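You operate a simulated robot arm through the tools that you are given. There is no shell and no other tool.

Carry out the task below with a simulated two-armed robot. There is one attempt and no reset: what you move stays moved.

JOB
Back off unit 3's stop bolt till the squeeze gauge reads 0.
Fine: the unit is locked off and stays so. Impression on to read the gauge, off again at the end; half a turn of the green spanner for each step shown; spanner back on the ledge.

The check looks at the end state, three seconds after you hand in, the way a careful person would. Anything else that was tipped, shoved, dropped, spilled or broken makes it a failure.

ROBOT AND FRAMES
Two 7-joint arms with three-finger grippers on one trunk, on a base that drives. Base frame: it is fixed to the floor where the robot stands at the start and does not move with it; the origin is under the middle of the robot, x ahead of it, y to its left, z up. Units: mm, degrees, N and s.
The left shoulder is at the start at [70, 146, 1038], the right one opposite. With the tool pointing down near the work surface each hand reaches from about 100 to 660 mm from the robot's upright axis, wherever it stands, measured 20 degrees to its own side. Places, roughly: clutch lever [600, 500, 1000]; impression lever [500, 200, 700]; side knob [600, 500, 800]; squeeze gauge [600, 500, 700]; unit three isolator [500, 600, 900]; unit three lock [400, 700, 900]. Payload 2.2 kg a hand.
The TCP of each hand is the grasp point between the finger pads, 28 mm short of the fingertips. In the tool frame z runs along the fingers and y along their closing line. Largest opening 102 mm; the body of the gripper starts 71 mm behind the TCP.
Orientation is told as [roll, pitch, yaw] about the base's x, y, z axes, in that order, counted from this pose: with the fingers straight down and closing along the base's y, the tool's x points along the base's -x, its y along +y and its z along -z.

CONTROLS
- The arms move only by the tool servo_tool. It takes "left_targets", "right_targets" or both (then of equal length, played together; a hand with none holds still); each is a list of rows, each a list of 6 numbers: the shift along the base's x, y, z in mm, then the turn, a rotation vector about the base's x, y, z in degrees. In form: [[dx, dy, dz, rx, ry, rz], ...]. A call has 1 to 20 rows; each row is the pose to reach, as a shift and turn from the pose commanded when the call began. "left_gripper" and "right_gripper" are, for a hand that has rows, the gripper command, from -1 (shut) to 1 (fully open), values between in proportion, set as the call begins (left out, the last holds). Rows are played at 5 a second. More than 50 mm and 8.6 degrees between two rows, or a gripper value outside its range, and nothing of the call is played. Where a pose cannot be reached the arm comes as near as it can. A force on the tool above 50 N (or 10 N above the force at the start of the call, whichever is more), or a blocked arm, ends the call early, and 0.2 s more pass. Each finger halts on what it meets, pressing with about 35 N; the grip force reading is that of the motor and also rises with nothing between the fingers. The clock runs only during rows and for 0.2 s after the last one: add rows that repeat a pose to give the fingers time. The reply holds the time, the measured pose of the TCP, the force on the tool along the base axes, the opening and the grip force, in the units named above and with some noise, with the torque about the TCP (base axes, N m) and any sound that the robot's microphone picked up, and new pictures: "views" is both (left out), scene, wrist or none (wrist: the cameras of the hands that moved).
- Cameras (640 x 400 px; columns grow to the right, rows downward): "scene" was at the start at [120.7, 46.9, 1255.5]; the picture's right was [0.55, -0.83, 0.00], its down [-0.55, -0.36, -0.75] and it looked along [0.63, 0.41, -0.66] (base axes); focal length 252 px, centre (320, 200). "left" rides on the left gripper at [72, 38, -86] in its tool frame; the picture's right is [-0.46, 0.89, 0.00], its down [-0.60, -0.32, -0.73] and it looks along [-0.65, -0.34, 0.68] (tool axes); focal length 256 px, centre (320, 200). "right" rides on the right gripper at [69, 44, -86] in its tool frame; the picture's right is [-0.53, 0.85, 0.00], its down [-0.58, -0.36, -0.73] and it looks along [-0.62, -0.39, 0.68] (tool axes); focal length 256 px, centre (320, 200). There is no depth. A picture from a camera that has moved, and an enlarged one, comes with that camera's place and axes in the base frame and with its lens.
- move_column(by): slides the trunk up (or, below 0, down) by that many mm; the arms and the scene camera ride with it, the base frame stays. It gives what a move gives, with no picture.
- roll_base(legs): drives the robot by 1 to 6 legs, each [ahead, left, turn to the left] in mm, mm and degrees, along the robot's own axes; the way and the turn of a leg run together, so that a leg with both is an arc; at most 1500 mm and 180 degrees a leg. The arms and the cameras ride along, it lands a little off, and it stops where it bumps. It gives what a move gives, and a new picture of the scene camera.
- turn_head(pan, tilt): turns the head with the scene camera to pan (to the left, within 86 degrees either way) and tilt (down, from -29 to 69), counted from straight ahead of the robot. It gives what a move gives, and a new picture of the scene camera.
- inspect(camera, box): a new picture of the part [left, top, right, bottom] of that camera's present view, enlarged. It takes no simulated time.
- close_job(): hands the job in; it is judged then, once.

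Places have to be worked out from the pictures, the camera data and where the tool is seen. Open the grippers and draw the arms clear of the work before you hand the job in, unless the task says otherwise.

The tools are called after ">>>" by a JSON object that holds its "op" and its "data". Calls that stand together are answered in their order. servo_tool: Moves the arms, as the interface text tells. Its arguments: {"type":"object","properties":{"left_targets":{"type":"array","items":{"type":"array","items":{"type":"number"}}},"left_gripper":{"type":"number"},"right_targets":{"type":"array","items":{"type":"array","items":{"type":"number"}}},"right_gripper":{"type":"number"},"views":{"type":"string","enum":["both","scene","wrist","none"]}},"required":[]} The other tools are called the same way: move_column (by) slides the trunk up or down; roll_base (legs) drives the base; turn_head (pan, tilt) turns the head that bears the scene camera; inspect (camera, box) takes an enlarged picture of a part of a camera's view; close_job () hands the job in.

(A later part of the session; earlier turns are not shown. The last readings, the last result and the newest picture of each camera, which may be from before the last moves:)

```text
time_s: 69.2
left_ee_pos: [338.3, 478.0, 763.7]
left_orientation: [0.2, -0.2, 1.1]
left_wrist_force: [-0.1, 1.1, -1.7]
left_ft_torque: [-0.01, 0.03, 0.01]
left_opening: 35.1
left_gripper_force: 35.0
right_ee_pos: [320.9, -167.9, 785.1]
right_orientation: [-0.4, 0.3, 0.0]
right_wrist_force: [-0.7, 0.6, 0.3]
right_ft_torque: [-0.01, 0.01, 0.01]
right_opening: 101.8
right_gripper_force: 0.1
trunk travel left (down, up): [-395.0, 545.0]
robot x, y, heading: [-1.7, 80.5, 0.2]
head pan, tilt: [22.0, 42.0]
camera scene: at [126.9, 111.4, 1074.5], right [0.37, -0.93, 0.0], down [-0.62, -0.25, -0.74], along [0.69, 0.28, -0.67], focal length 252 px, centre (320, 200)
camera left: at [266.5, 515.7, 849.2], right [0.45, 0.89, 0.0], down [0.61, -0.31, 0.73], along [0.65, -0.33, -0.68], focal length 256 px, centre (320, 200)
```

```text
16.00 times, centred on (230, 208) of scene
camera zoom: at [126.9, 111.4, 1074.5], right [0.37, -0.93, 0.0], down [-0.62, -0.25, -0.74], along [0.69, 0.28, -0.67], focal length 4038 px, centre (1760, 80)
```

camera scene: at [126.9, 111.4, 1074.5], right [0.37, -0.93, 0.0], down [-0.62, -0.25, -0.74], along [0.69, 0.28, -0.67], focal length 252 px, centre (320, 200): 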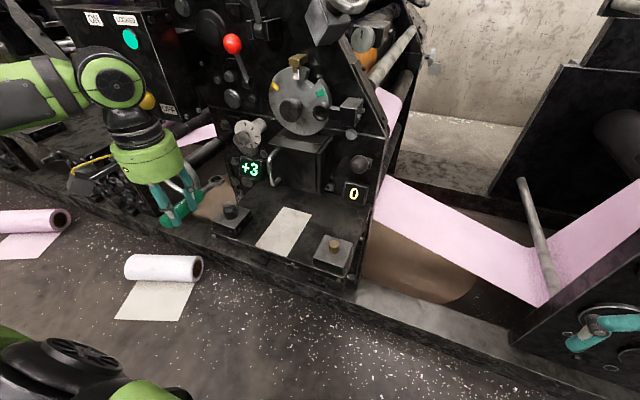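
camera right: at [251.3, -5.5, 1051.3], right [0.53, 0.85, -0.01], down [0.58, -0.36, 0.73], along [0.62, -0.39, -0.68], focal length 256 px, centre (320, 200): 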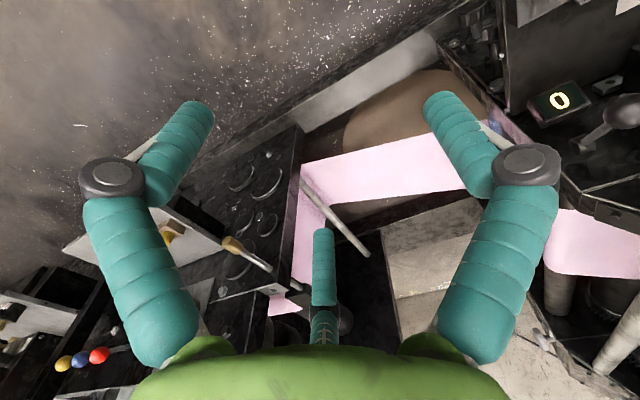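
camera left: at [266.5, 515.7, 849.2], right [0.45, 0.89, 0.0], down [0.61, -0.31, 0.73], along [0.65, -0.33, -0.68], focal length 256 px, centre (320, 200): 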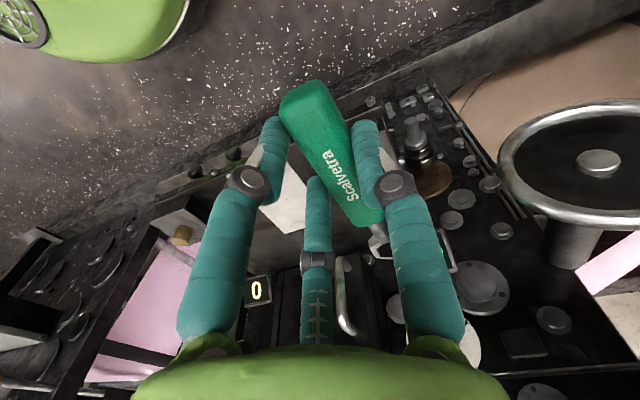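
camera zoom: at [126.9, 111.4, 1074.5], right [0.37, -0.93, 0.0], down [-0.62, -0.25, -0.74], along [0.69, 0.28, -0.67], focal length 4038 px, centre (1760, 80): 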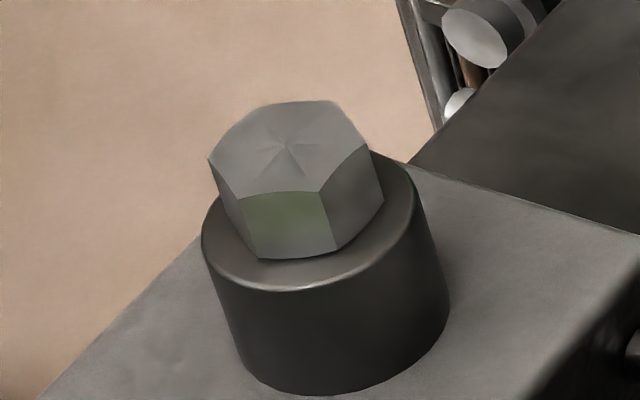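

Bolt vertices are at about -0.6° and ring vertices at +0.9°, so a -1.5° turn aligns them. I'll lower to about 10 mm over the bolt top at TCP [342.5, 476.3, 705] and compare centres.

>>> {"op": "servo_tool", "data": {"left_targets": [[2, -1, -20, 0, 0, -0.7], [4.2, -1.7, -40, 0, 0, -1.5], [4.2, -1.7, -58, 0, 0, -1.5], [4.2, -1.7, -58, 0, 0, -1.5]]}}

>>> {"op": "inspect", "data": {"camera": "scene", "box": [205, 180, 253, 210]}}

>>> {"op": "inspect", "data": {"camera": "left", "box": [340, 80, 500, 280]}}

```text
time_s: 70.2
left_ee_pos: [343.0, 477.1, 705.0]
left_orientation: [0.1, -0.1, -0.5]
left_wrist_force: [-0.5, 0.3, -1.6]
left_ft_torque: [0.0, 0.03, 0.02]
left_opening: 35.1
left_gripper_force: 35.1
right_ee_pos: [321.9, -167.7, 784.1]
right_orientation: [-0.4, 0.2, 0.0]
right_wrist_force: [-0.4, 0.2, 0.4]
right_ft_torque: [0.02, 0.0, -0.03]
right_opening: 101.9
right_gripper_force: 0.0
trunk travel left (down, up): [-395.0, 545.0]
robot x, y, heading: [0.4, 78.4, -0.1]
head pan, tilt: [22.0, 42.0]
camera scene: at [126.7, 111.3, 1074.6], right [0.37, -0.93, 0.0], down [-0.62, -0.25, -0.74], along [0.69, 0.28, -0.67], focal length 252 px, centre (320, 200)
camera left: at [271.2, 516.0, 790.4], right [0.47, 0.88, 0.0], down [0.6, -0.32, 0.73], along [0.65, -0.34, -0.68], focal length 256 px, centre (320, 200)
```

scene: 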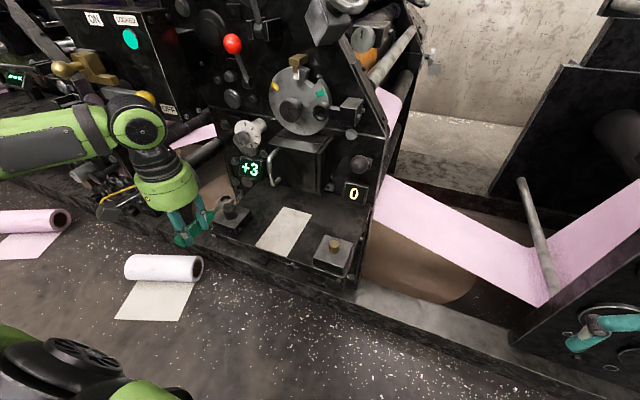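
left: 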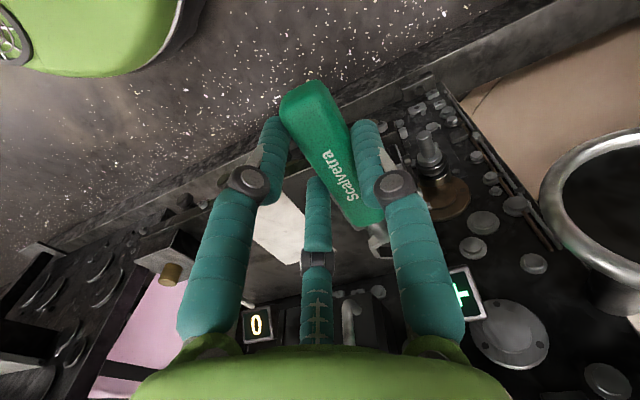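

```text
13.33 times, centred on (229, 195) of scene
camera zoom: at [126.7, 111.3, 1074.6], right [0.37, -0.93, 0.0], down [-0.62, -0.25, -0.74], along [0.69, 0.28, -0.67], focal length 3365 px, centre (1533, 267)
```

zoom: 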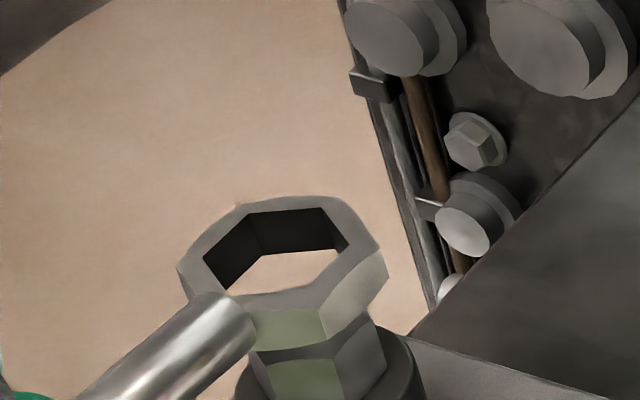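

```text
2.00 times, centred on (420, 180) of left
camera zoom: at [271.2, 516.0, 790.4], right [0.47, 0.88, 0.0], down [0.6, -0.32, 0.73], along [0.65, -0.34, -0.68], focal length 512 px, centre (120, 240)
```

zoom: 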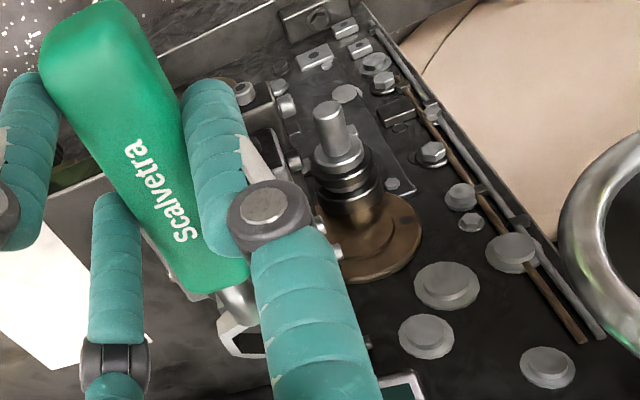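

Relative pixel offsets suggest the ring is about 10 mm above the bolt top and within 1–2 mm laterally. I'll nudge -1.5 mm in y and lower gently in small steps to feel for seating.

>>> {"op": "servo_tool", "data": {"left_targets": [[0, -1.5, -2, 0, 0, 0], [0, -1.5, -5, 0, 0, 0], [0, -1.5, -7, 0, 0, 0], [0, -1.5, -7, 0, 0, 0]], "views": "none"}}

>>> {"op": "inspect", "data": {"camera": "scene", "box": [205, 180, 253, 210]}}

```text
time_s: 71.2
left_ee_pos: [341.3, 475.4, 698.7]
left_orientation: [0.1, -0.3, -0.5]
left_wrist_force: [-2.5, -2.3, 4.4]
left_ft_torque: [-0.05, -0.44, -0.13]
left_opening: 35.4
left_gripper_force: 35.2
right_ee_pos: [320.8, -167.6, 785.4]
right_orientation: [-0.5, 0.1, 0.0]
right_wrist_force: [-1.0, -0.1, -0.2]
right_ft_torque: [0.01, -0.05, 0.0]
right_opening: 102.0
right_gripper_force: 0.1
trunk travel left (down, up): [-395.0, 545.0]
robot x, y, heading: [-4.5, 83.2, -0.0]
head pan, tilt: [22.0, 42.0]
```

```text
13.33 times, centred on (229, 195) of scene
camera zoom: at [125.7, 110.8, 1074.8], right [0.37, -0.93, 0.0], down [-0.62, -0.25, -0.74], along [0.69, 0.28, -0.67], focal length 3365 px, centre (1533, 267)
```

zoom: 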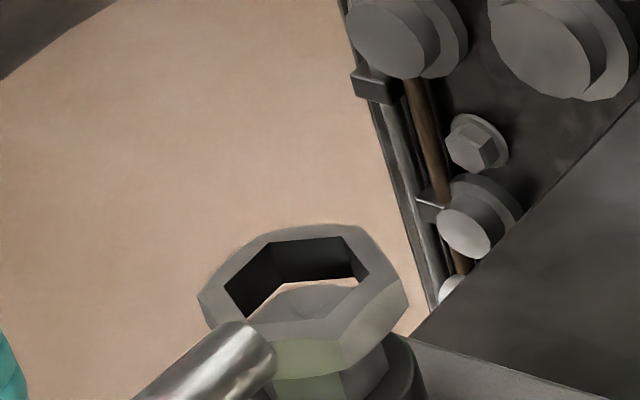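

Light contact at z≈699: the ring is resting on the bolt top, apparently about 1 mm too far in +x and +y. I'll lift slightly, correct, and lower again.

>>> {"op": "servo_tool", "data": {"left_targets": [[0, 0, 2, 0, 0, 0], [-1.2, -1.2, 2, 0, 0, 0], [-1.2, -1.2, -1, 0, 0, 0], [-1.2, -1.2, -4, 0, 0, 0], [-1.2, -1.2, -4, 0, 0, 0]], "views": "none"}}

>>> {"op": "inspect", "data": {"camera": "scene", "box": [205, 185, 253, 215]}}

```text
time_s: 72.4
left_ee_pos: [340.4, 473.9, 694.3]
left_orientation: [-0.1, 0.0, -0.5]
left_wrist_force: [-1.4, -2.8, -1.9]
left_ft_torque: [-0.07, 0.21, -0.19]
left_opening: 35.0
left_gripper_force: 35.6
right_ee_pos: [321.9, -167.0, 784.9]
right_orientation: [-0.3, 0.2, 0.1]
right_wrist_force: [-0.4, 0.4, -0.3]
right_ft_torque: [0.0, 0.02, -0.02]
right_opening: 101.9
right_gripper_force: 0.0
trunk travel left (down, up): [-395.0, 545.0]
robot x, y, heading: [-1.6, 79.1, -0.1]
head pan, tilt: [22.0, 42.0]
```

```text
13.33 times, centred on (229, 200) of scene
camera zoom: at [126.6, 111.2, 1074.5], right [0.37, -0.93, 0.0], down [-0.62, -0.25, -0.74], along [0.69, 0.28, -0.67], focal length 3365 px, centre (1533, 200)
```

zoom: 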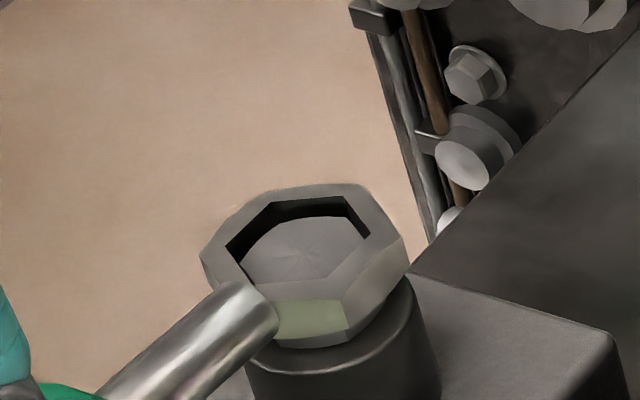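

The ring has dropped over the bolt head. I'll lower a few more millimetres to seat it fully.

>>> {"op": "servo_tool", "data": {"left_targets": [[0, 0, -2, 0, 0, 0], [0, 0, -4, 0, 0, 0], [0, 0, -5.5, 0, 0, 0], [0, 0, -5.5, 0, 0, 0]]}}

>>> {"op": "inspect", "data": {"camera": "scene", "box": [205, 185, 253, 215]}}

```text
time_s: 73.4
left_ee_pos: [340.0, 473.3, 690.9]
left_orientation: [0.1, -0.2, -0.5]
left_wrist_force: [-10.7, -5.8, 8.0]
left_ft_torque: [-0.15, -0.49, -0.59]
left_opening: 35.3
left_gripper_force: 34.5
right_ee_pos: [320.6, -168.8, 784.8]
right_orientation: [-0.3, 0.1, -0.1]
right_wrist_force: [-0.5, -0.2, -1.0]
right_ft_torque: [-0.01, 0.03, 0.01]
right_opening: 102.1
right_gripper_force: 0.1
trunk travel left (down, up): [-395.0, 545.0]
robot x, y, heading: [-3.7, 79.1, 0.1]
head pan, tilt: [22.0, 42.0]
camera scene: at [124.5, 109.9, 1074.9], right [0.37, -0.93, 0.0], down [-0.62, -0.25, -0.74], along [0.69, 0.28, -0.67], focal length 252 px, centre (320, 200)
camera left: at [268.7, 512.8, 776.6], right [0.47, 0.88, 0.0], down [0.6, -0.32, 0.73], along [0.65, -0.34, -0.68], focal length 256 px, centre (320, 200)
```

scene: 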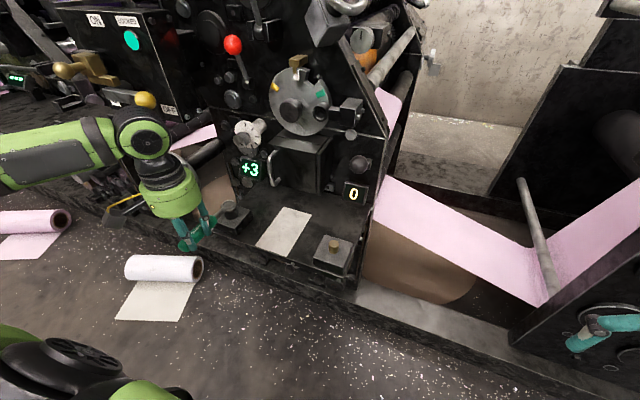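
left: 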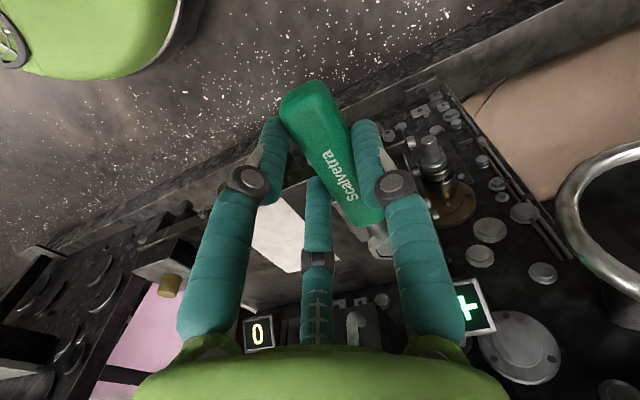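

```text
13.33 times, centred on (229, 200) of scene
camera zoom: at [124.5, 109.9, 1074.9], right [0.37, -0.93, 0.0], down [-0.62, -0.25, -0.74], along [0.69, 0.28, -0.67], focal length 3365 px, centre (1533, 200)
```

zoom: 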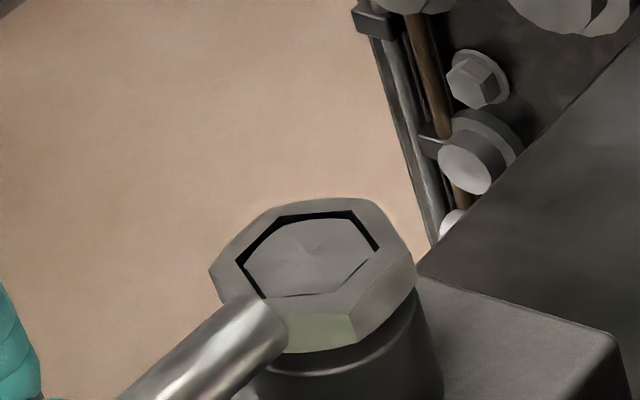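

The ring is fully seated, with the bolt head flush in it. I'll relieve the pressure slightly and turn 15° counter-clockwise about the bolt (backing off), watching forces and gauge.

>>> {"op": "servo_tool", "data": {"left_targets": [[-1, -0.5, 1.5, 0, 0, 0], [-0.2, -10.2, 1.5, 0, 0, 5], [1.5, -19.8, 1.5, 0, 0, 10], [4, -29.2, 1.5, 0, 0, 15], [4, -29.2, 1.5, 0, 0, 15]], "views": "none"}}

>>> {"op": "inspect", "data": {"camera": "scene", "box": [205, 185, 253, 215]}}

>>> {"op": "inspect", "data": {"camera": "scene", "box": [170, 140, 290, 215]}}

```text
time_s: 74.6
left_ee_pos: [344.8, 445.1, 691.6]
left_orientation: [0.1, -0.2, 14.7]
left_wrist_force: [-1.5, -3.5, 0.4]
left_ft_torque: [-0.1, 0.02, -0.4]
left_opening: 35.1
left_gripper_force: 34.9
right_ee_pos: [321.3, -167.4, 785.6]
right_orientation: [-0.3, 0.2, 0.0]
right_wrist_force: [0.0, 0.7, 0.4]
right_ft_torque: [0.02, -0.01, 0.03]
right_opening: 102.2
right_gripper_force: 0.1
trunk travel left (down, up): [-395.0, 545.0]
robot x, y, heading: [-2.8, 81.2, -0.3]
head pan, tilt: [22.0, 42.0]
```

```text
13.33 times, centred on (229, 200) of scene
camera zoom: at [126.4, 110.9, 1074.6], right [0.37, -0.93, 0.0], down [-0.62, -0.25, -0.74], along [0.69, 0.28, -0.67], focal length 3365 px, centre (1533, 200)
```

zoom: 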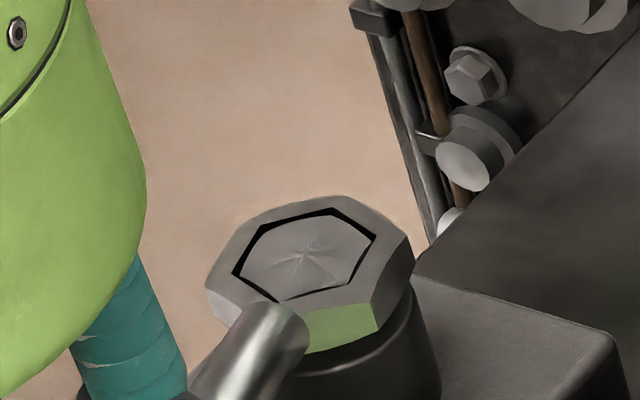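

```text
5.33 times, centred on (230, 178) of scene
camera zoom: at [126.4, 110.9, 1074.6], right [0.37, -0.93, 0.0], down [-0.62, -0.25, -0.74], along [0.69, 0.28, -0.67], focal length 1346 px, centre (800, 320)
```

zoom: 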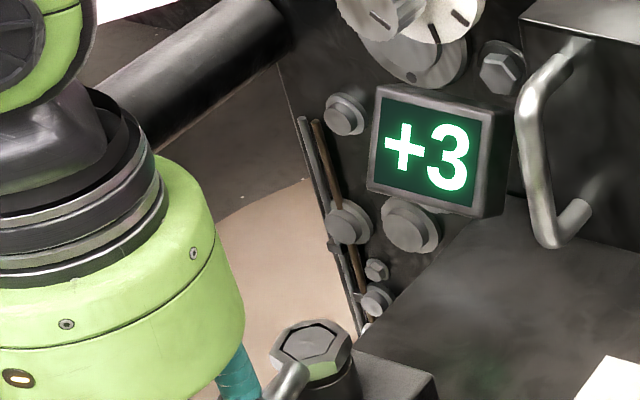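

The bolt turns with the ring at low torque (0.4 N·m). I'll continue the sweep about the bolt in stages, checking forces.

>>> {"op": "servo_tool", "data": {"left_targets": [[4.85, -12.7, 0, 0, 0, 7], [11.15, -24.8, 0, 0, 0, 14], [18.95, -36, 0, 0, 0, 21], [28.05, -46.1, 0, 0, 0, 28], [28.05, -46.1, 0, 0, 0, 28]], "views": "scene"}}

>>> {"op": "inspect", "data": {"camera": "scene", "box": [205, 185, 253, 215]}}

```text
time_s: 75.8
left_ee_pos: [372.1, 399.0, 692.8]
left_orientation: [0.0, -0.2, 42.6]
left_wrist_force: [-2.0, -1.9, 3.2]
left_ft_torque: [0.22, -0.19, -0.08]
left_opening: 35.3
left_gripper_force: 34.8
right_ee_pos: [321.3, -167.8, 784.6]
right_orientation: [-0.4, 0.2, 0.0]
right_wrist_force: [0.3, 0.3, 0.4]
right_ft_torque: [0.01, -0.03, -0.02]
right_opening: 102.0
right_gripper_force: 0.1
trunk travel left (down, up): [-395.0, 545.0]
robot x, y, heading: [-0.7, 81.9, -0.1]
head pan, tilt: [22.0, 42.0]
camera scene: at [126.1, 110.9, 1074.7], right [0.37, -0.93, 0.0], down [-0.62, -0.25, -0.74], along [0.69, 0.28, -0.67], focal length 252 px, centre (320, 200)
```

scene: 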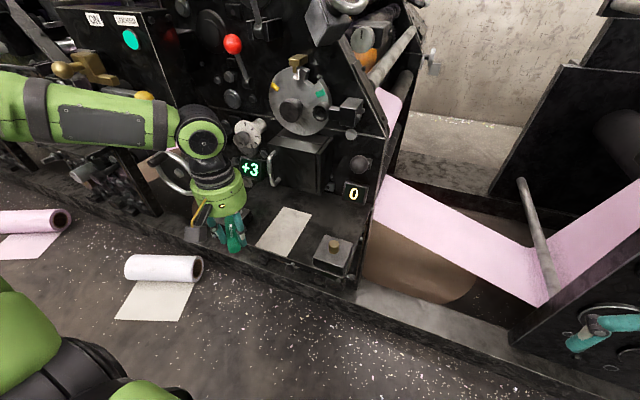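

```text
13.33 times, centred on (229, 200) of scene
camera zoom: at [126.1, 110.9, 1074.7], right [0.37, -0.93, 0.0], down [-0.62, -0.25, -0.74], along [0.69, 0.28, -0.67], focal length 3365 px, centre (1533, 200)
```

zoom: 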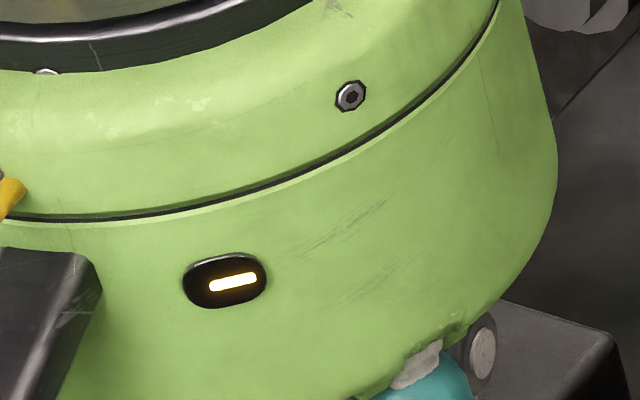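

Forces stay low. I'll continue the sweep to handle direction 270°.

>>> {"op": "servo_tool", "data": {"left_targets": [[10.3, -9, 0, 0, 0, 7], [21.5, -16.7, 0, 0, 0, 14], [33.6, -22.9, 0, 0, 0, 21], [46.4, -27.6, 0, 0, 0, 28], [59.7, -30.7, 0, 0, 0, 35], [73.25, -32.2, 0, 0, 0, 42], [82.95, -32.2, 0, 0, 0, 47], [82.95, -32.2, 0, 0, 0, 47]]}}

>>> {"op": "inspect", "data": {"camera": "scene", "box": [205, 185, 253, 215]}}

```text
time_s: 77.6
left_ee_pos: [456.4, 366.5, 691.6]
left_orientation: [0.0, -0.2, 89.6]
left_wrist_force: [-1.7, 4.1, -0.5]
left_ft_torque: [0.17, 0.01, 0.07]
left_opening: 34.9
left_gripper_force: 35.4
right_ee_pos: [321.7, -167.3, 784.9]
right_orientation: [-0.4, 0.2, 0.0]
right_wrist_force: [-0.3, 0.7, -0.7]
right_ft_torque: [0.01, 0.0, 0.0]
right_opening: 102.1
right_gripper_force: 0.0
trunk travel left (down, up): [-395.0, 545.0]
robot x, y, heading: [-1.9, 83.2, -0.1]
head pan, tilt: [22.0, 42.0]
camera scene: at [126.6, 111.9, 1074.6], right [0.37, -0.93, 0.0], down [-0.62, -0.25, -0.74], along [0.69, 0.28, -0.67], focal length 252 px, centre (320, 200)
camera left: at [419.3, 295.1, 776.7], right [-0.88, 0.47, 0.0], down [0.32, 0.6, 0.73], along [0.34, 0.65, -0.68], focal length 256 px, centre (320, 200)
```

scene: 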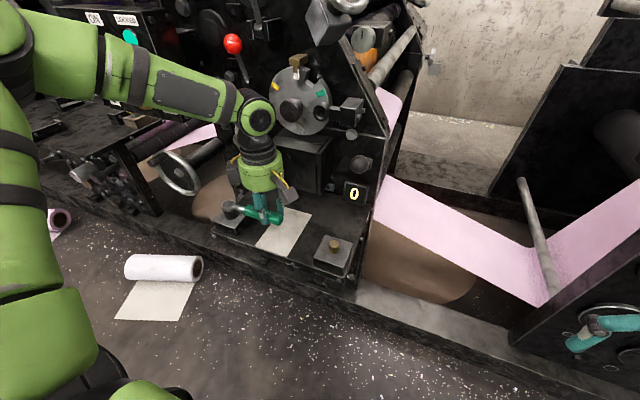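
left: 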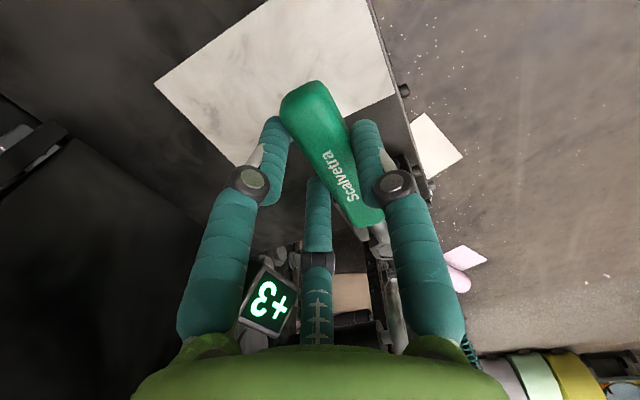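

```text
13.33 times, centred on (229, 200) of scene
camera zoom: at [126.6, 111.9, 1074.6], right [0.37, -0.93, 0.0], down [-0.62, -0.25, -0.74], along [0.69, 0.28, -0.67], focal length 3365 px, centre (1533, 200)
```

zoom: 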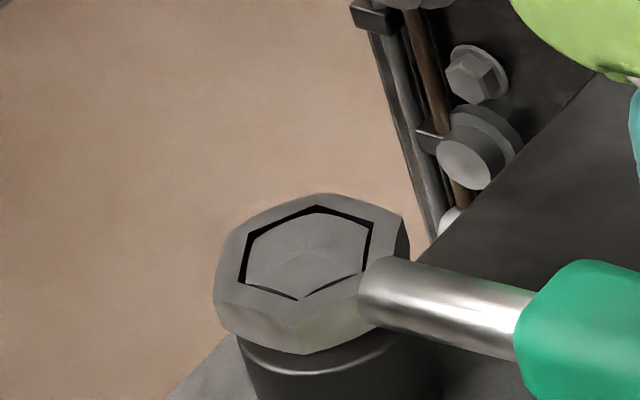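

The first 90° is done (gauge still rounds to +3). I'll lift the ring off, swing the spanner back 120° around the bolt at height, and view before reseating.

>>> {"op": "servo_tool", "data": {"left_targets": [[0, 0, 10, 0, 0, 0], [0, 0, 20, 0, 0, 0], [-15.6, 0.5, 20, 0, 0, -8], [-30.9, 3.1, 20, 0, 0, -16], [-45.8, 7.8, 20, 0, 0, -24], [-59.8, 14.6, 20, 0, 0, -32], [-72.7, 23.2, 20, 0, 0, -40], [-84.4, 33.6, 20, 0, 0, -48], [-94.4, 45.4, 20, 0, 0, -56], [-102.8, 58.6, 20, 0, 0, -64], [-109.2, 72.8, 20, 0, 0, -72], [-113.5, 87.7, 20, 0, 0, -80], [-115.8, 103.1, 20, 0, 0, -88], [-115.9, 118.7, 20, 0, 0, -96], [-113.8, 134.1, 20, 0, 0, -104], [-109.6, 149.1, 20, 0, 0, -112], [-103.3, 163.4, 20, 0, 0, -120], [-103.3, 163.4, 20, 0, 0, -120]]}}

>>> {"op": "inspect", "data": {"camera": "scene", "box": [205, 180, 253, 210]}}

```text
time_s: 81.4
left_ee_pos: [352.0, 531.0, 711.3]
left_orientation: [0.1, -0.1, -30.6]
left_wrist_force: [-0.6, 0.6, -1.7]
left_ft_torque: [0.02, 0.03, -0.02]
left_opening: 35.1
left_gripper_force: 35.0
right_ee_pos: [320.3, -167.4, 784.5]
right_orientation: [-0.4, 0.2, 0.0]
right_wrist_force: [0.4, 0.2, -0.1]
right_ft_torque: [-0.02, 0.03, -0.01]
right_opening: 101.8
right_gripper_force: 0.1
trunk travel left (down, up): [-395.0, 545.0]
robot x, y, heading: [-3.8, 80.9, -0.3]
head pan, tilt: [22.0, 42.0]
camera scene: at [126.7, 111.3, 1074.6], right [0.37, -0.93, 0.0], down [-0.62, -0.25, -0.74], along [0.69, 0.28, -0.67], focal length 252 px, centre (320, 200)
camera left: at [310.4, 600.8, 796.3], right [0.85, 0.53, 0.0], down [0.36, -0.58, 0.73], along [0.39, -0.62, -0.68], focal length 256 px, centre (320, 200)
```

scene: 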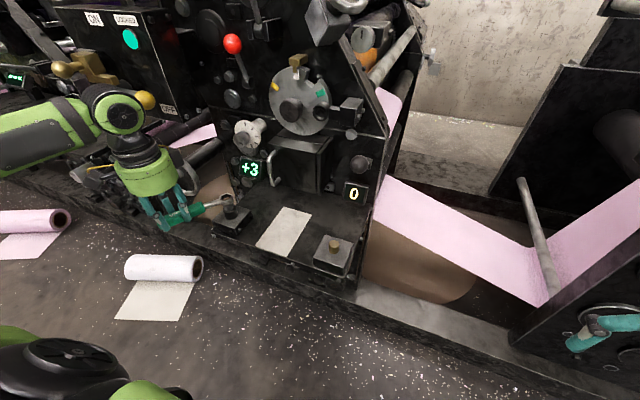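
left: 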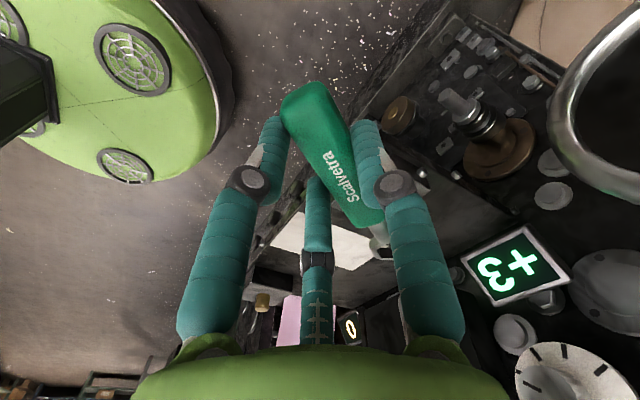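

```text
13.33 times, centred on (229, 195) of scene
camera zoom: at [126.7, 111.3, 1074.6], right [0.37, -0.93, 0.0], down [-0.62, -0.25, -0.74], along [0.69, 0.28, -0.67], focal length 3365 px, centre (1533, 267)
```

zoom: 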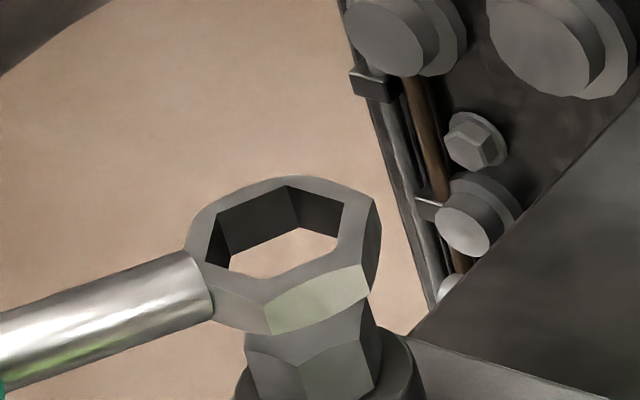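

The ring hovers over the bolt at handle direction about 150°. I'll zoom to check centring and tilt before lowering.

>>> {"op": "inspect", "data": {"camera": "scene", "box": [210, 190, 242, 210]}}

```text
16.00 times, centred on (226, 200) of scene
camera zoom: at [126.7, 111.3, 1074.6], right [0.37, -0.93, 0.0], down [-0.62, -0.25, -0.74], along [0.69, 0.28, -0.67], focal length 4038 px, centre (1824, 200)
```

zoom: 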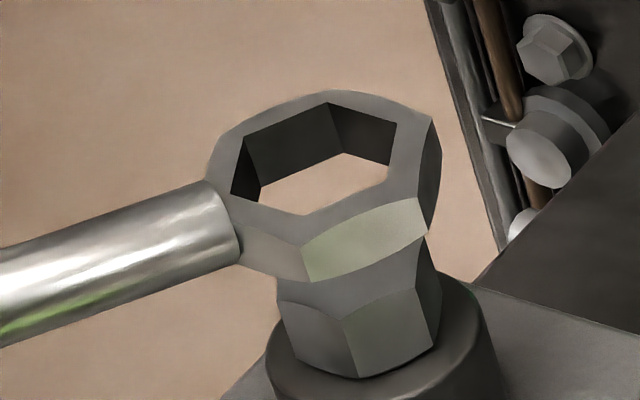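

Ring centre computes to about [451.8, 478.6], matching the pivot I've been using, and vertices are at ~30.9°. I'll lower with a tiny correction and feel for the seat.

>>> {"op": "servo_tool", "data": {"left_targets": [[0.3, -0.8, -5, 0, 0, -1.5], [0.3, -0.8, -10, 0, 0, -1.5], [0.3, -0.8, -13, 0, 0, -1.5], [0.3, -0.8, -16, 0, 0, -1.5], [0.3, -0.8, -16, 0, 0, -1.5]], "views": "none"}}

>>> {"op": "inspect", "data": {"camera": "scene", "box": [210, 190, 242, 210]}}

```text
time_s: 82.6
left_ee_pos: [352.0, 532.3, 694.9]
left_orientation: [-0.1, 0.1, -31.9]
left_wrist_force: [-2.4, 3.6, -0.7]
left_ft_torque: [0.14, 0.13, 0.3]
left_opening: 35.3
left_gripper_force: 35.0
right_ee_pos: [321.6, -166.9, 785.1]
right_orientation: [-0.4, 0.1, 0.0]
right_wrist_force: [-0.3, -1.3, 0.7]
right_ft_torque: [0.0, 0.03, -0.03]
right_opening: 102.1
right_gripper_force: 0.0
trunk travel left (down, up): [-395.0, 545.0]
robot x, y, heading: [-4.2, 76.1, -0.1]
head pan, tilt: [22.0, 42.0]
```

```text
16.00 times, centred on (226, 200) of scene
camera zoom: at [126.6, 112.0, 1074.5], right [0.37, -0.93, 0.0], down [-0.62, -0.25, -0.74], along [0.69, 0.28, -0.67], focal length 4038 px, centre (1824, 200)
```

zoom: 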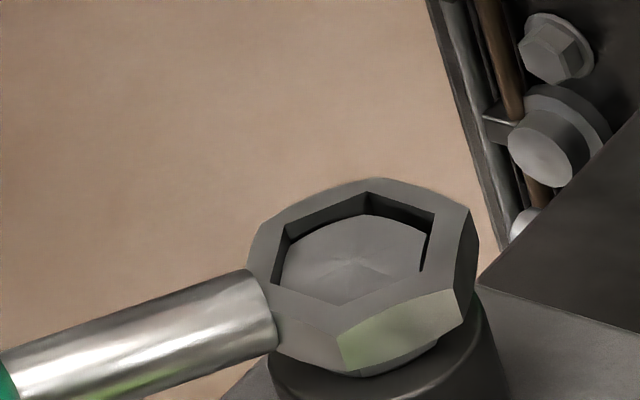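

Seated again on the next flats. I'll lower the last 3 mm and sweep 120° counter-clockwise.

>>> {"op": "servo_tool", "data": {"left_targets": [[0, 0, -3, 0, 0, 0], [-6.3, -14.3, -3, 0, 0, 8.1], [-10.5, -29.3, -3, 0, 0, 16.2], [-12.6, -44.7, -3, 0, 0, 24.3], [-12.5, -60.3, -3, 0, 0, 32.4], [-10.2, -75.7, -3, 0, 0, 40.5], [-5.9, -90.6, -3, 0, 0, 48.6], [0.4, -104.6, -3, 0, 0, 56.7], [8.8, -117.6, -3, 0, 0, 64.8], [18.7, -129.2, -3, 0, 0, 72.9], [30.4, -139.5, -3, 0, 0, 81], [43.2, -148, -3, 0, 0, 89.1], [57.2, -154.8, -3, 0, 0, 97.2], [72.1, -159.5, -3, 0, 0, 105.3], [87.4, -162.1, -3, 0, 0, 113.4], [103, -162.6, -3, 0, 0, 121.5], [103, -162.6, -3, 0, 0, 121.5]]}}

>>> {"op": "inspect", "data": {"camera": "scene", "box": [205, 185, 253, 215]}}

```text
time_s: 86.2
left_ee_pos: [457.7, 365.3, 693.2]
left_orientation: [0.0, -0.1, 89.7]
left_wrist_force: [-4.4, -9.5, -2.4]
left_ft_torque: [-0.42, 0.12, 0.53]
left_opening: 35.3
left_gripper_force: 35.0
right_ee_pos: [321.3, -168.0, 784.1]
right_orientation: [-0.4, 0.2, 0.0]
right_wrist_force: [-0.3, 0.0, 0.0]
right_ft_torque: [0.02, 0.01, -0.01]
right_opening: 102.2
right_gripper_force: 0.1
trunk travel left (down, up): [-395.0, 545.0]
robot x, y, heading: [-1.8, 79.8, -0.0]
head pan, tilt: [22.0, 42.0]
camera scene: at [126.4, 110.3, 1074.6], right [0.37, -0.93, 0.0], down [-0.62, -0.25, -0.74], along [0.69, 0.28, -0.67], focal length 252 px, centre (320, 200)
camera left: at [420.2, 294.8, 778.0], right [-0.88, 0.47, 0.0], down [0.32, 0.6, 0.73], along [0.34, 0.65, -0.68], focal length 256 px, centre (320, 200)
```

scene: 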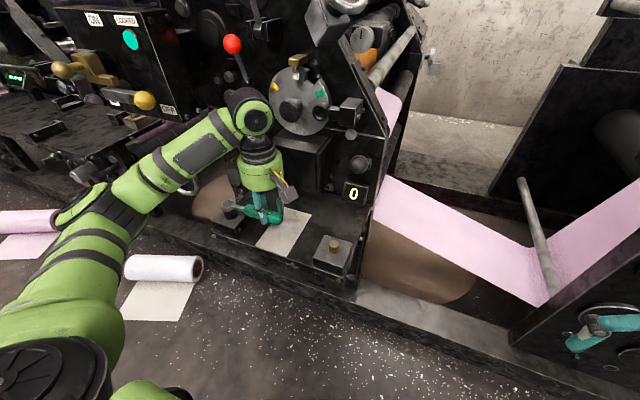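
left: 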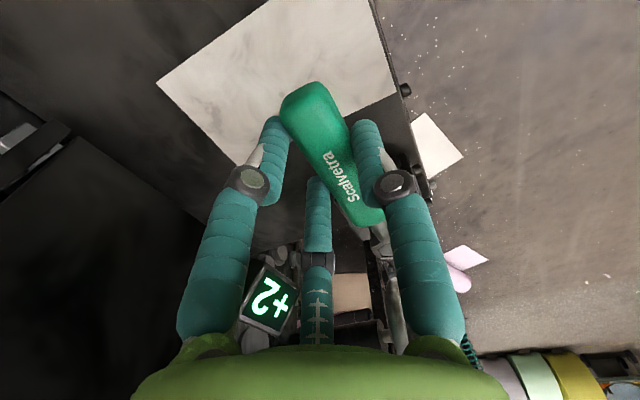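

```text
13.33 times, centred on (229, 200) of scene
camera zoom: at [126.4, 110.3, 1074.6], right [0.37, -0.93, 0.0], down [-0.62, -0.25, -0.74], along [0.69, 0.28, -0.67], focal length 3365 px, centre (1533, 200)
```

zoom: 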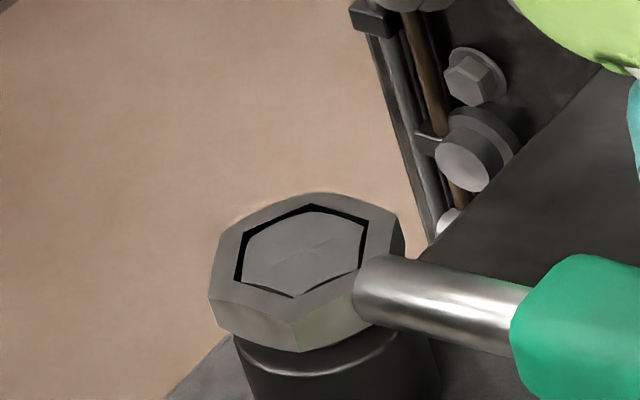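

Gauge now reads +2 after 210°, so the direction is right. A 9 N axial push suggests the spanner slid ~2–3 mm in the grip, so I'll use a slightly larger radius for the next return swing.

>>> {"op": "servo_tool", "data": {"left_targets": [[0, -1.7, 8, 0, 0, 0], [0, -1.7, 20, 0, 0, 0], [-15.7, -1.2, 20, 0, 0, -8], [-31.3, 1.4, 20, 0, 0, -16], [-46.4, 6.2, 20, 0, 0, -24], [-60.6, 13.1, 20, 0, 0, -32], [-73.8, 21.9, 20, 0, 0, -40], [-85.6, 32.4, 20, 0, 0, -48], [-95.8, 44.4, 20, 0, 0, -56], [-104.3, 57.8, 20, 0, 0, -64], [-110.8, 72.2, 20, 0, 0, -72], [-115.2, 87.4, 20, 0, 0, -80], [-117.5, 103, 20, 0, 0, -88], [-117.6, 118.8, 20, 0, 0, -96], [-115.4, 134.5, 20, 0, 0, -104], [-111.2, 149.7, 20, 0, 0, -112], [-104.8, 164.2, 20, 0, 0, -120], [-104.8, 164.2, 20, 0, 0, -120]]}}

>>> {"op": "inspect", "data": {"camera": "scene", "box": [210, 190, 242, 210]}}

```text
time_s: 90.0
left_ee_pos: [351.3, 530.7, 711.6]
left_orientation: [0.1, -0.1, -30.7]
left_wrist_force: [-0.3, 0.2, -2.0]
left_ft_torque: [0.05, 0.06, -0.02]
left_opening: 35.3
left_gripper_force: 35.3
right_ee_pos: [321.2, -167.1, 784.7]
right_orientation: [-0.4, 0.2, 0.0]
right_wrist_force: [0.8, -1.2, 0.2]
right_ft_torque: [0.02, -0.04, 0.02]
right_opening: 101.9
right_gripper_force: 0.1
trunk travel left (down, up): [-395.0, 545.0]
robot x, y, heading: [0.2, 81.2, -0.1]
head pan, tilt: [22.0, 42.0]
camera scene: at [126.7, 111.4, 1074.6], right [0.37, -0.93, 0.0], down [-0.62, -0.25, -0.74], along [0.69, 0.28, -0.67], focal length 252 px, centre (320, 200)
camera left: at [309.5, 601.4, 797.2], right [0.85, 0.53, 0.0], down [0.36, -0.58, 0.73], along [0.39, -0.62, -0.68], focal length 256 px, centre (320, 200)
```

scene: 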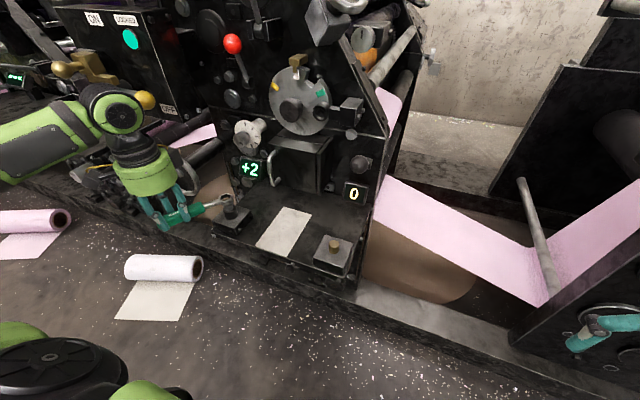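
left: 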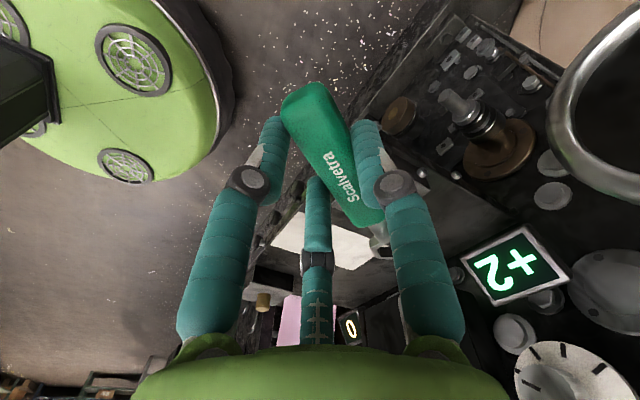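

```text
16.00 times, centred on (226, 200) of scene
camera zoom: at [126.7, 111.4, 1074.6], right [0.37, -0.93, 0.0], down [-0.62, -0.25, -0.74], along [0.69, 0.28, -0.67], focal length 4038 px, centre (1824, 200)
```

zoom: 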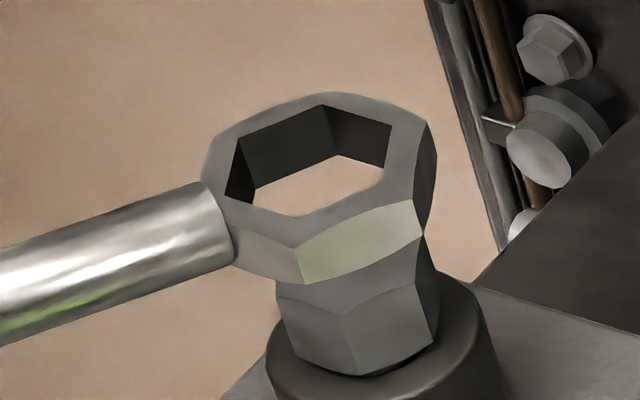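

Almost the same hover position as last time. Lowering with a small correction to seat, then I'll check the force.

>>> {"op": "servo_tool", "data": {"left_targets": [[0.4, -0.5, -5, 0, 0, -1.5], [0.4, -0.5, -10, 0, 0, -1.5], [0.4, -0.5, -14, 0, 0, -1.5], [0.4, -0.5, -18, 0, 0, -1.5], [0.4, -0.5, -18, 0, 0, -1.5]], "views": "none"}}

>>> {"op": "inspect", "data": {"camera": "scene", "box": [210, 190, 242, 210]}}

```text
time_s: 91.2
left_ee_pos: [351.6, 532.4, 693.2]
left_orientation: [0.2, -0.1, -31.8]
left_wrist_force: [2.2, 5.7, 0.4]
left_ft_torque: [0.18, -0.23, 0.72]
left_opening: 35.6
left_gripper_force: 35.3
right_ee_pos: [322.8, -168.0, 784.7]
right_orientation: [-0.5, 0.2, 0.0]
right_wrist_force: [-0.1, -0.4, 0.0]
right_ft_torque: [0.0, 0.01, -0.02]
right_opening: 102.2
right_gripper_force: 0.0
trunk travel left (down, up): [-395.0, 545.0]
robot x, y, heading: [-4.2, 81.0, 0.1]
head pan, tilt: [22.0, 42.0]
```

```text
16.00 times, centred on (226, 200) of scene
camera zoom: at [127.0, 112.2, 1074.5], right [0.37, -0.93, 0.0], down [-0.62, -0.25, -0.74], along [0.69, 0.28, -0.67], focal length 4038 px, centre (1824, 200)
```

zoom: 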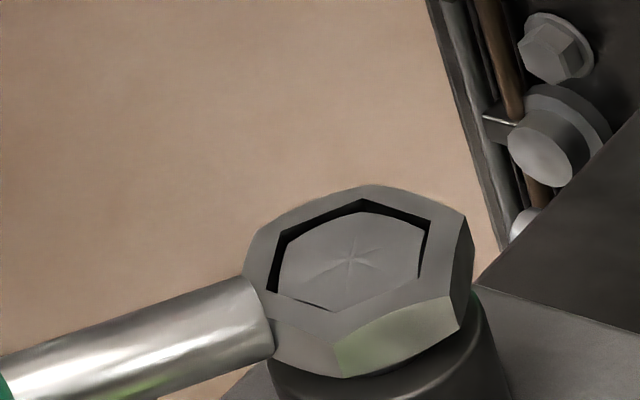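

Seated with no vertical load. Sweeping another 120° counter-clockwise.

>>> {"op": "servo_tool", "data": {"left_targets": [[0, 0, -1, 0, 0, 0], [-6.4, -14.5, -1, 0, 0, 8.1], [-10.6, -29.7, -1, 0, 0, 16.2], [-12.8, -45.4, -1, 0, 0, 24.3], [-12.7, -61.2, -1, 0, 0, 32.4], [-10.4, -76.8, -1, 0, 0, 40.5], [-6, -92, -1, 0, 0, 48.6], [0.5, -106.4, -1, 0, 0, 56.7], [9, -119.8, -1, 0, 0, 64.8], [19.2, -131.8, -1, 0, 0, 72.9], [31, -142.3, -1, 0, 0, 81], [44.2, -151.1, -1, 0, 0, 89.1], [58.4, -158, -1, 0, 0, 97.2], [73.5, -162.8, -1, 0, 0, 105.3], [89, -165.4, -1, 0, 0, 113.4], [104.7, -165.7, -1, 0, 0, 121.5], [104.7, -165.7, -1, 0, 0, 121.5]]}}

>>> {"op": "inspect", "data": {"camera": "scene", "box": [205, 185, 253, 215]}}

```text
time_s: 94.8
left_ee_pos: [457.0, 366.1, 693.3]
left_orientation: [0.2, -0.1, 89.7]
left_wrist_force: [2.8, 10.0, 2.6]
left_ft_torque: [0.69, -0.12, -0.47]
left_opening: 35.0
left_gripper_force: 34.8
right_ee_pos: [322.4, -167.5, 785.3]
right_orientation: [-0.6, 0.2, 0.0]
right_wrist_force: [-0.5, -0.2, 0.2]
right_ft_torque: [0.0, -0.01, -0.03]
right_opening: 102.0
right_gripper_force: 0.1
trunk travel left (down, up): [-395.0, 545.0]
robot x, y, heading: [-1.4, 74.0, 0.1]
head pan, tilt: [22.0, 42.0]
camera scene: at [126.9, 112.4, 1074.5], right [0.37, -0.93, 0.0], down [-0.62, -0.25, -0.74], along [0.69, 0.28, -0.67], focal length 252 px, centre (320, 200)
camera left: at [419.1, 294.0, 778.2], right [-0.88, 0.47, 0.0], down [0.32, 0.6, 0.73], along [0.34, 0.65, -0.68], focal length 256 px, centre (320, 200)
```

scene: 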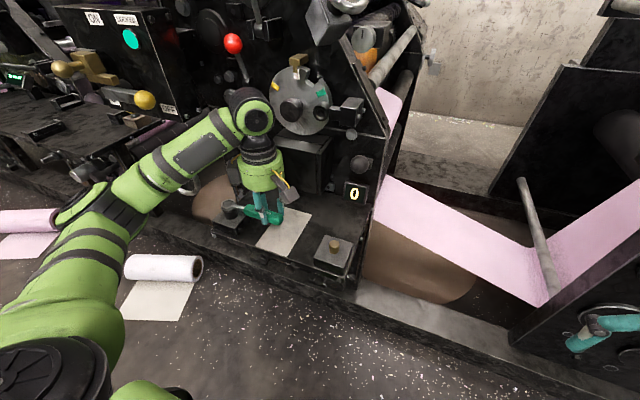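
left: 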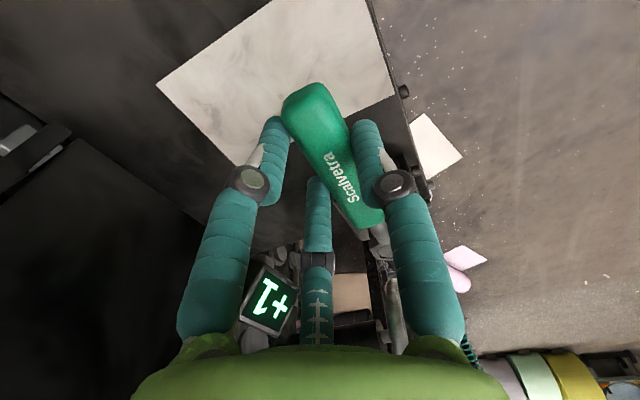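

```text
13.33 times, centred on (229, 200) of scene
camera zoom: at [126.9, 112.4, 1074.5], right [0.37, -0.93, 0.0], down [-0.62, -0.25, -0.74], along [0.69, 0.28, -0.67], focal length 3365 px, centre (1533, 200)
```

zoom: 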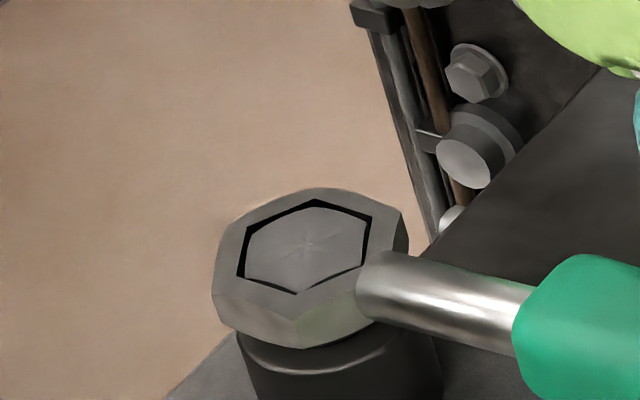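

Gauge reads +1 after 330°. Lifting and returning 120° again with the radius trimmed slightly.

>>> {"op": "servo_tool", "data": {"left_targets": [[0, 1.5, 8, 0, 0, 0], [0, 1.3, 20, 0, 0, 0], [-15.5, 1.3, 20, 0, 0, -8], [-31, 3.9, 20, 0, 0, -16], [-45.9, 8.7, 20, 0, 0, -24], [-60, 15.5, 20, 0, 0, -32], [-73, 24.1, 20, 0, 0, -40], [-84.7, 34.6, 20, 0, 0, -48], [-94.9, 46.5, 20, 0, 0, -56], [-103.2, 59.8, 20, 0, 0, -64], [-109.7, 74, 20, 0, 0, -72], [-114.1, 89.1, 20, 0, 0, -80], [-116.3, 104.6, 20, 0, 0, -88], [-116.4, 120.2, 20, 0, 0, -96], [-114.3, 135.8, 20, 0, 0, -104], [-110.1, 150.9, 20, 0, 0, -112], [-103.8, 165.2, 20, 0, 0, -120], [-103.8, 165.2, 20, 0, 0, -120]], "views": "none"}}

>>> {"op": "inspect", "data": {"camera": "scene", "box": [210, 190, 242, 210]}}

```text
time_s: 98.6
left_ee_pos: [354.4, 529.9, 712.4]
left_orientation: [0.1, -0.1, -30.6]
left_wrist_force: [0.3, 0.1, -1.7]
left_ft_torque: [-0.02, 0.04, 0.01]
left_opening: 35.3
left_gripper_force: 35.3
right_ee_pos: [321.4, -167.8, 785.6]
right_orientation: [-0.5, 0.2, 0.0]
right_wrist_force: [1.6, 0.6, -0.4]
right_ft_torque: [0.0, 0.02, -0.02]
right_opening: 102.0
right_gripper_force: 0.2
trunk travel left (down, up): [-395.0, 545.0]
robot x, y, heading: [-3.9, 81.2, 0.1]
head pan, tilt: [22.0, 42.0]
```

```text
16.00 times, centred on (226, 200) of scene
camera zoom: at [126.7, 111.4, 1074.6], right [0.37, -0.93, 0.0], down [-0.62, -0.25, -0.74], along [0.69, 0.28, -0.67], focal length 4038 px, centre (1824, 200)
```

zoom: 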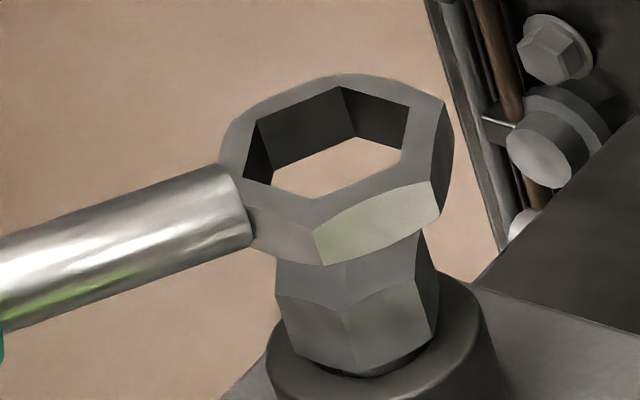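

The ring sits about 2.5 mm too far along +x compared with the earlier good hover. I'll correct that and lower.

>>> {"op": "servo_tool", "data": {"left_targets": [[-2.4, -0.2, -4, 0, 0, -1.5], [-2.4, -0.2, -9, 0, 0, -1.5], [-2.4, -0.2, -13, 0, 0, -1.5], [-2.4, -0.2, -17, 0, 0, -1.5], [-2.4, -0.2, -18.5, 0, 0, -1.5], [-2.4, -0.2, -18.5, 0, 0, -1.5]], "views": "none"}}

>>> {"op": "inspect", "data": {"camera": "scene", "box": [210, 190, 242, 210]}}

```text
time_s: 100.0
left_ee_pos: [351.2, 530.8, 693.6]
left_orientation: [0.1, 0.0, -31.9]
left_wrist_force: [8.8, 8.7, -1.6]
left_ft_torque: [0.33, -0.25, 1.25]
left_opening: 35.7
left_gripper_force: 34.7
right_ee_pos: [323.4, -166.7, 783.8]
right_orientation: [-0.5, 0.3, 0.1]
right_wrist_force: [0.1, 0.2, 1.2]
right_ft_torque: [-0.01, -0.02, 0.02]
right_opening: 101.8
right_gripper_force: 0.1
trunk travel left (down, up): [-395.0, 545.0]
robot x, y, heading: [-3.3, 77.8, -0.1]
head pan, tilt: [22.0, 42.0]
```

```text
16.00 times, centred on (226, 200) of scene
camera zoom: at [128.0, 112.5, 1074.2], right [0.37, -0.93, 0.0], down [-0.62, -0.25, -0.74], along [0.69, 0.28, -0.67], focal length 4038 px, centre (1824, 200)
```

zoom: 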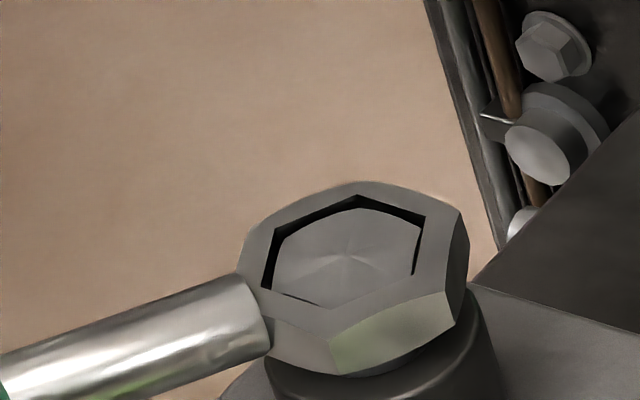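

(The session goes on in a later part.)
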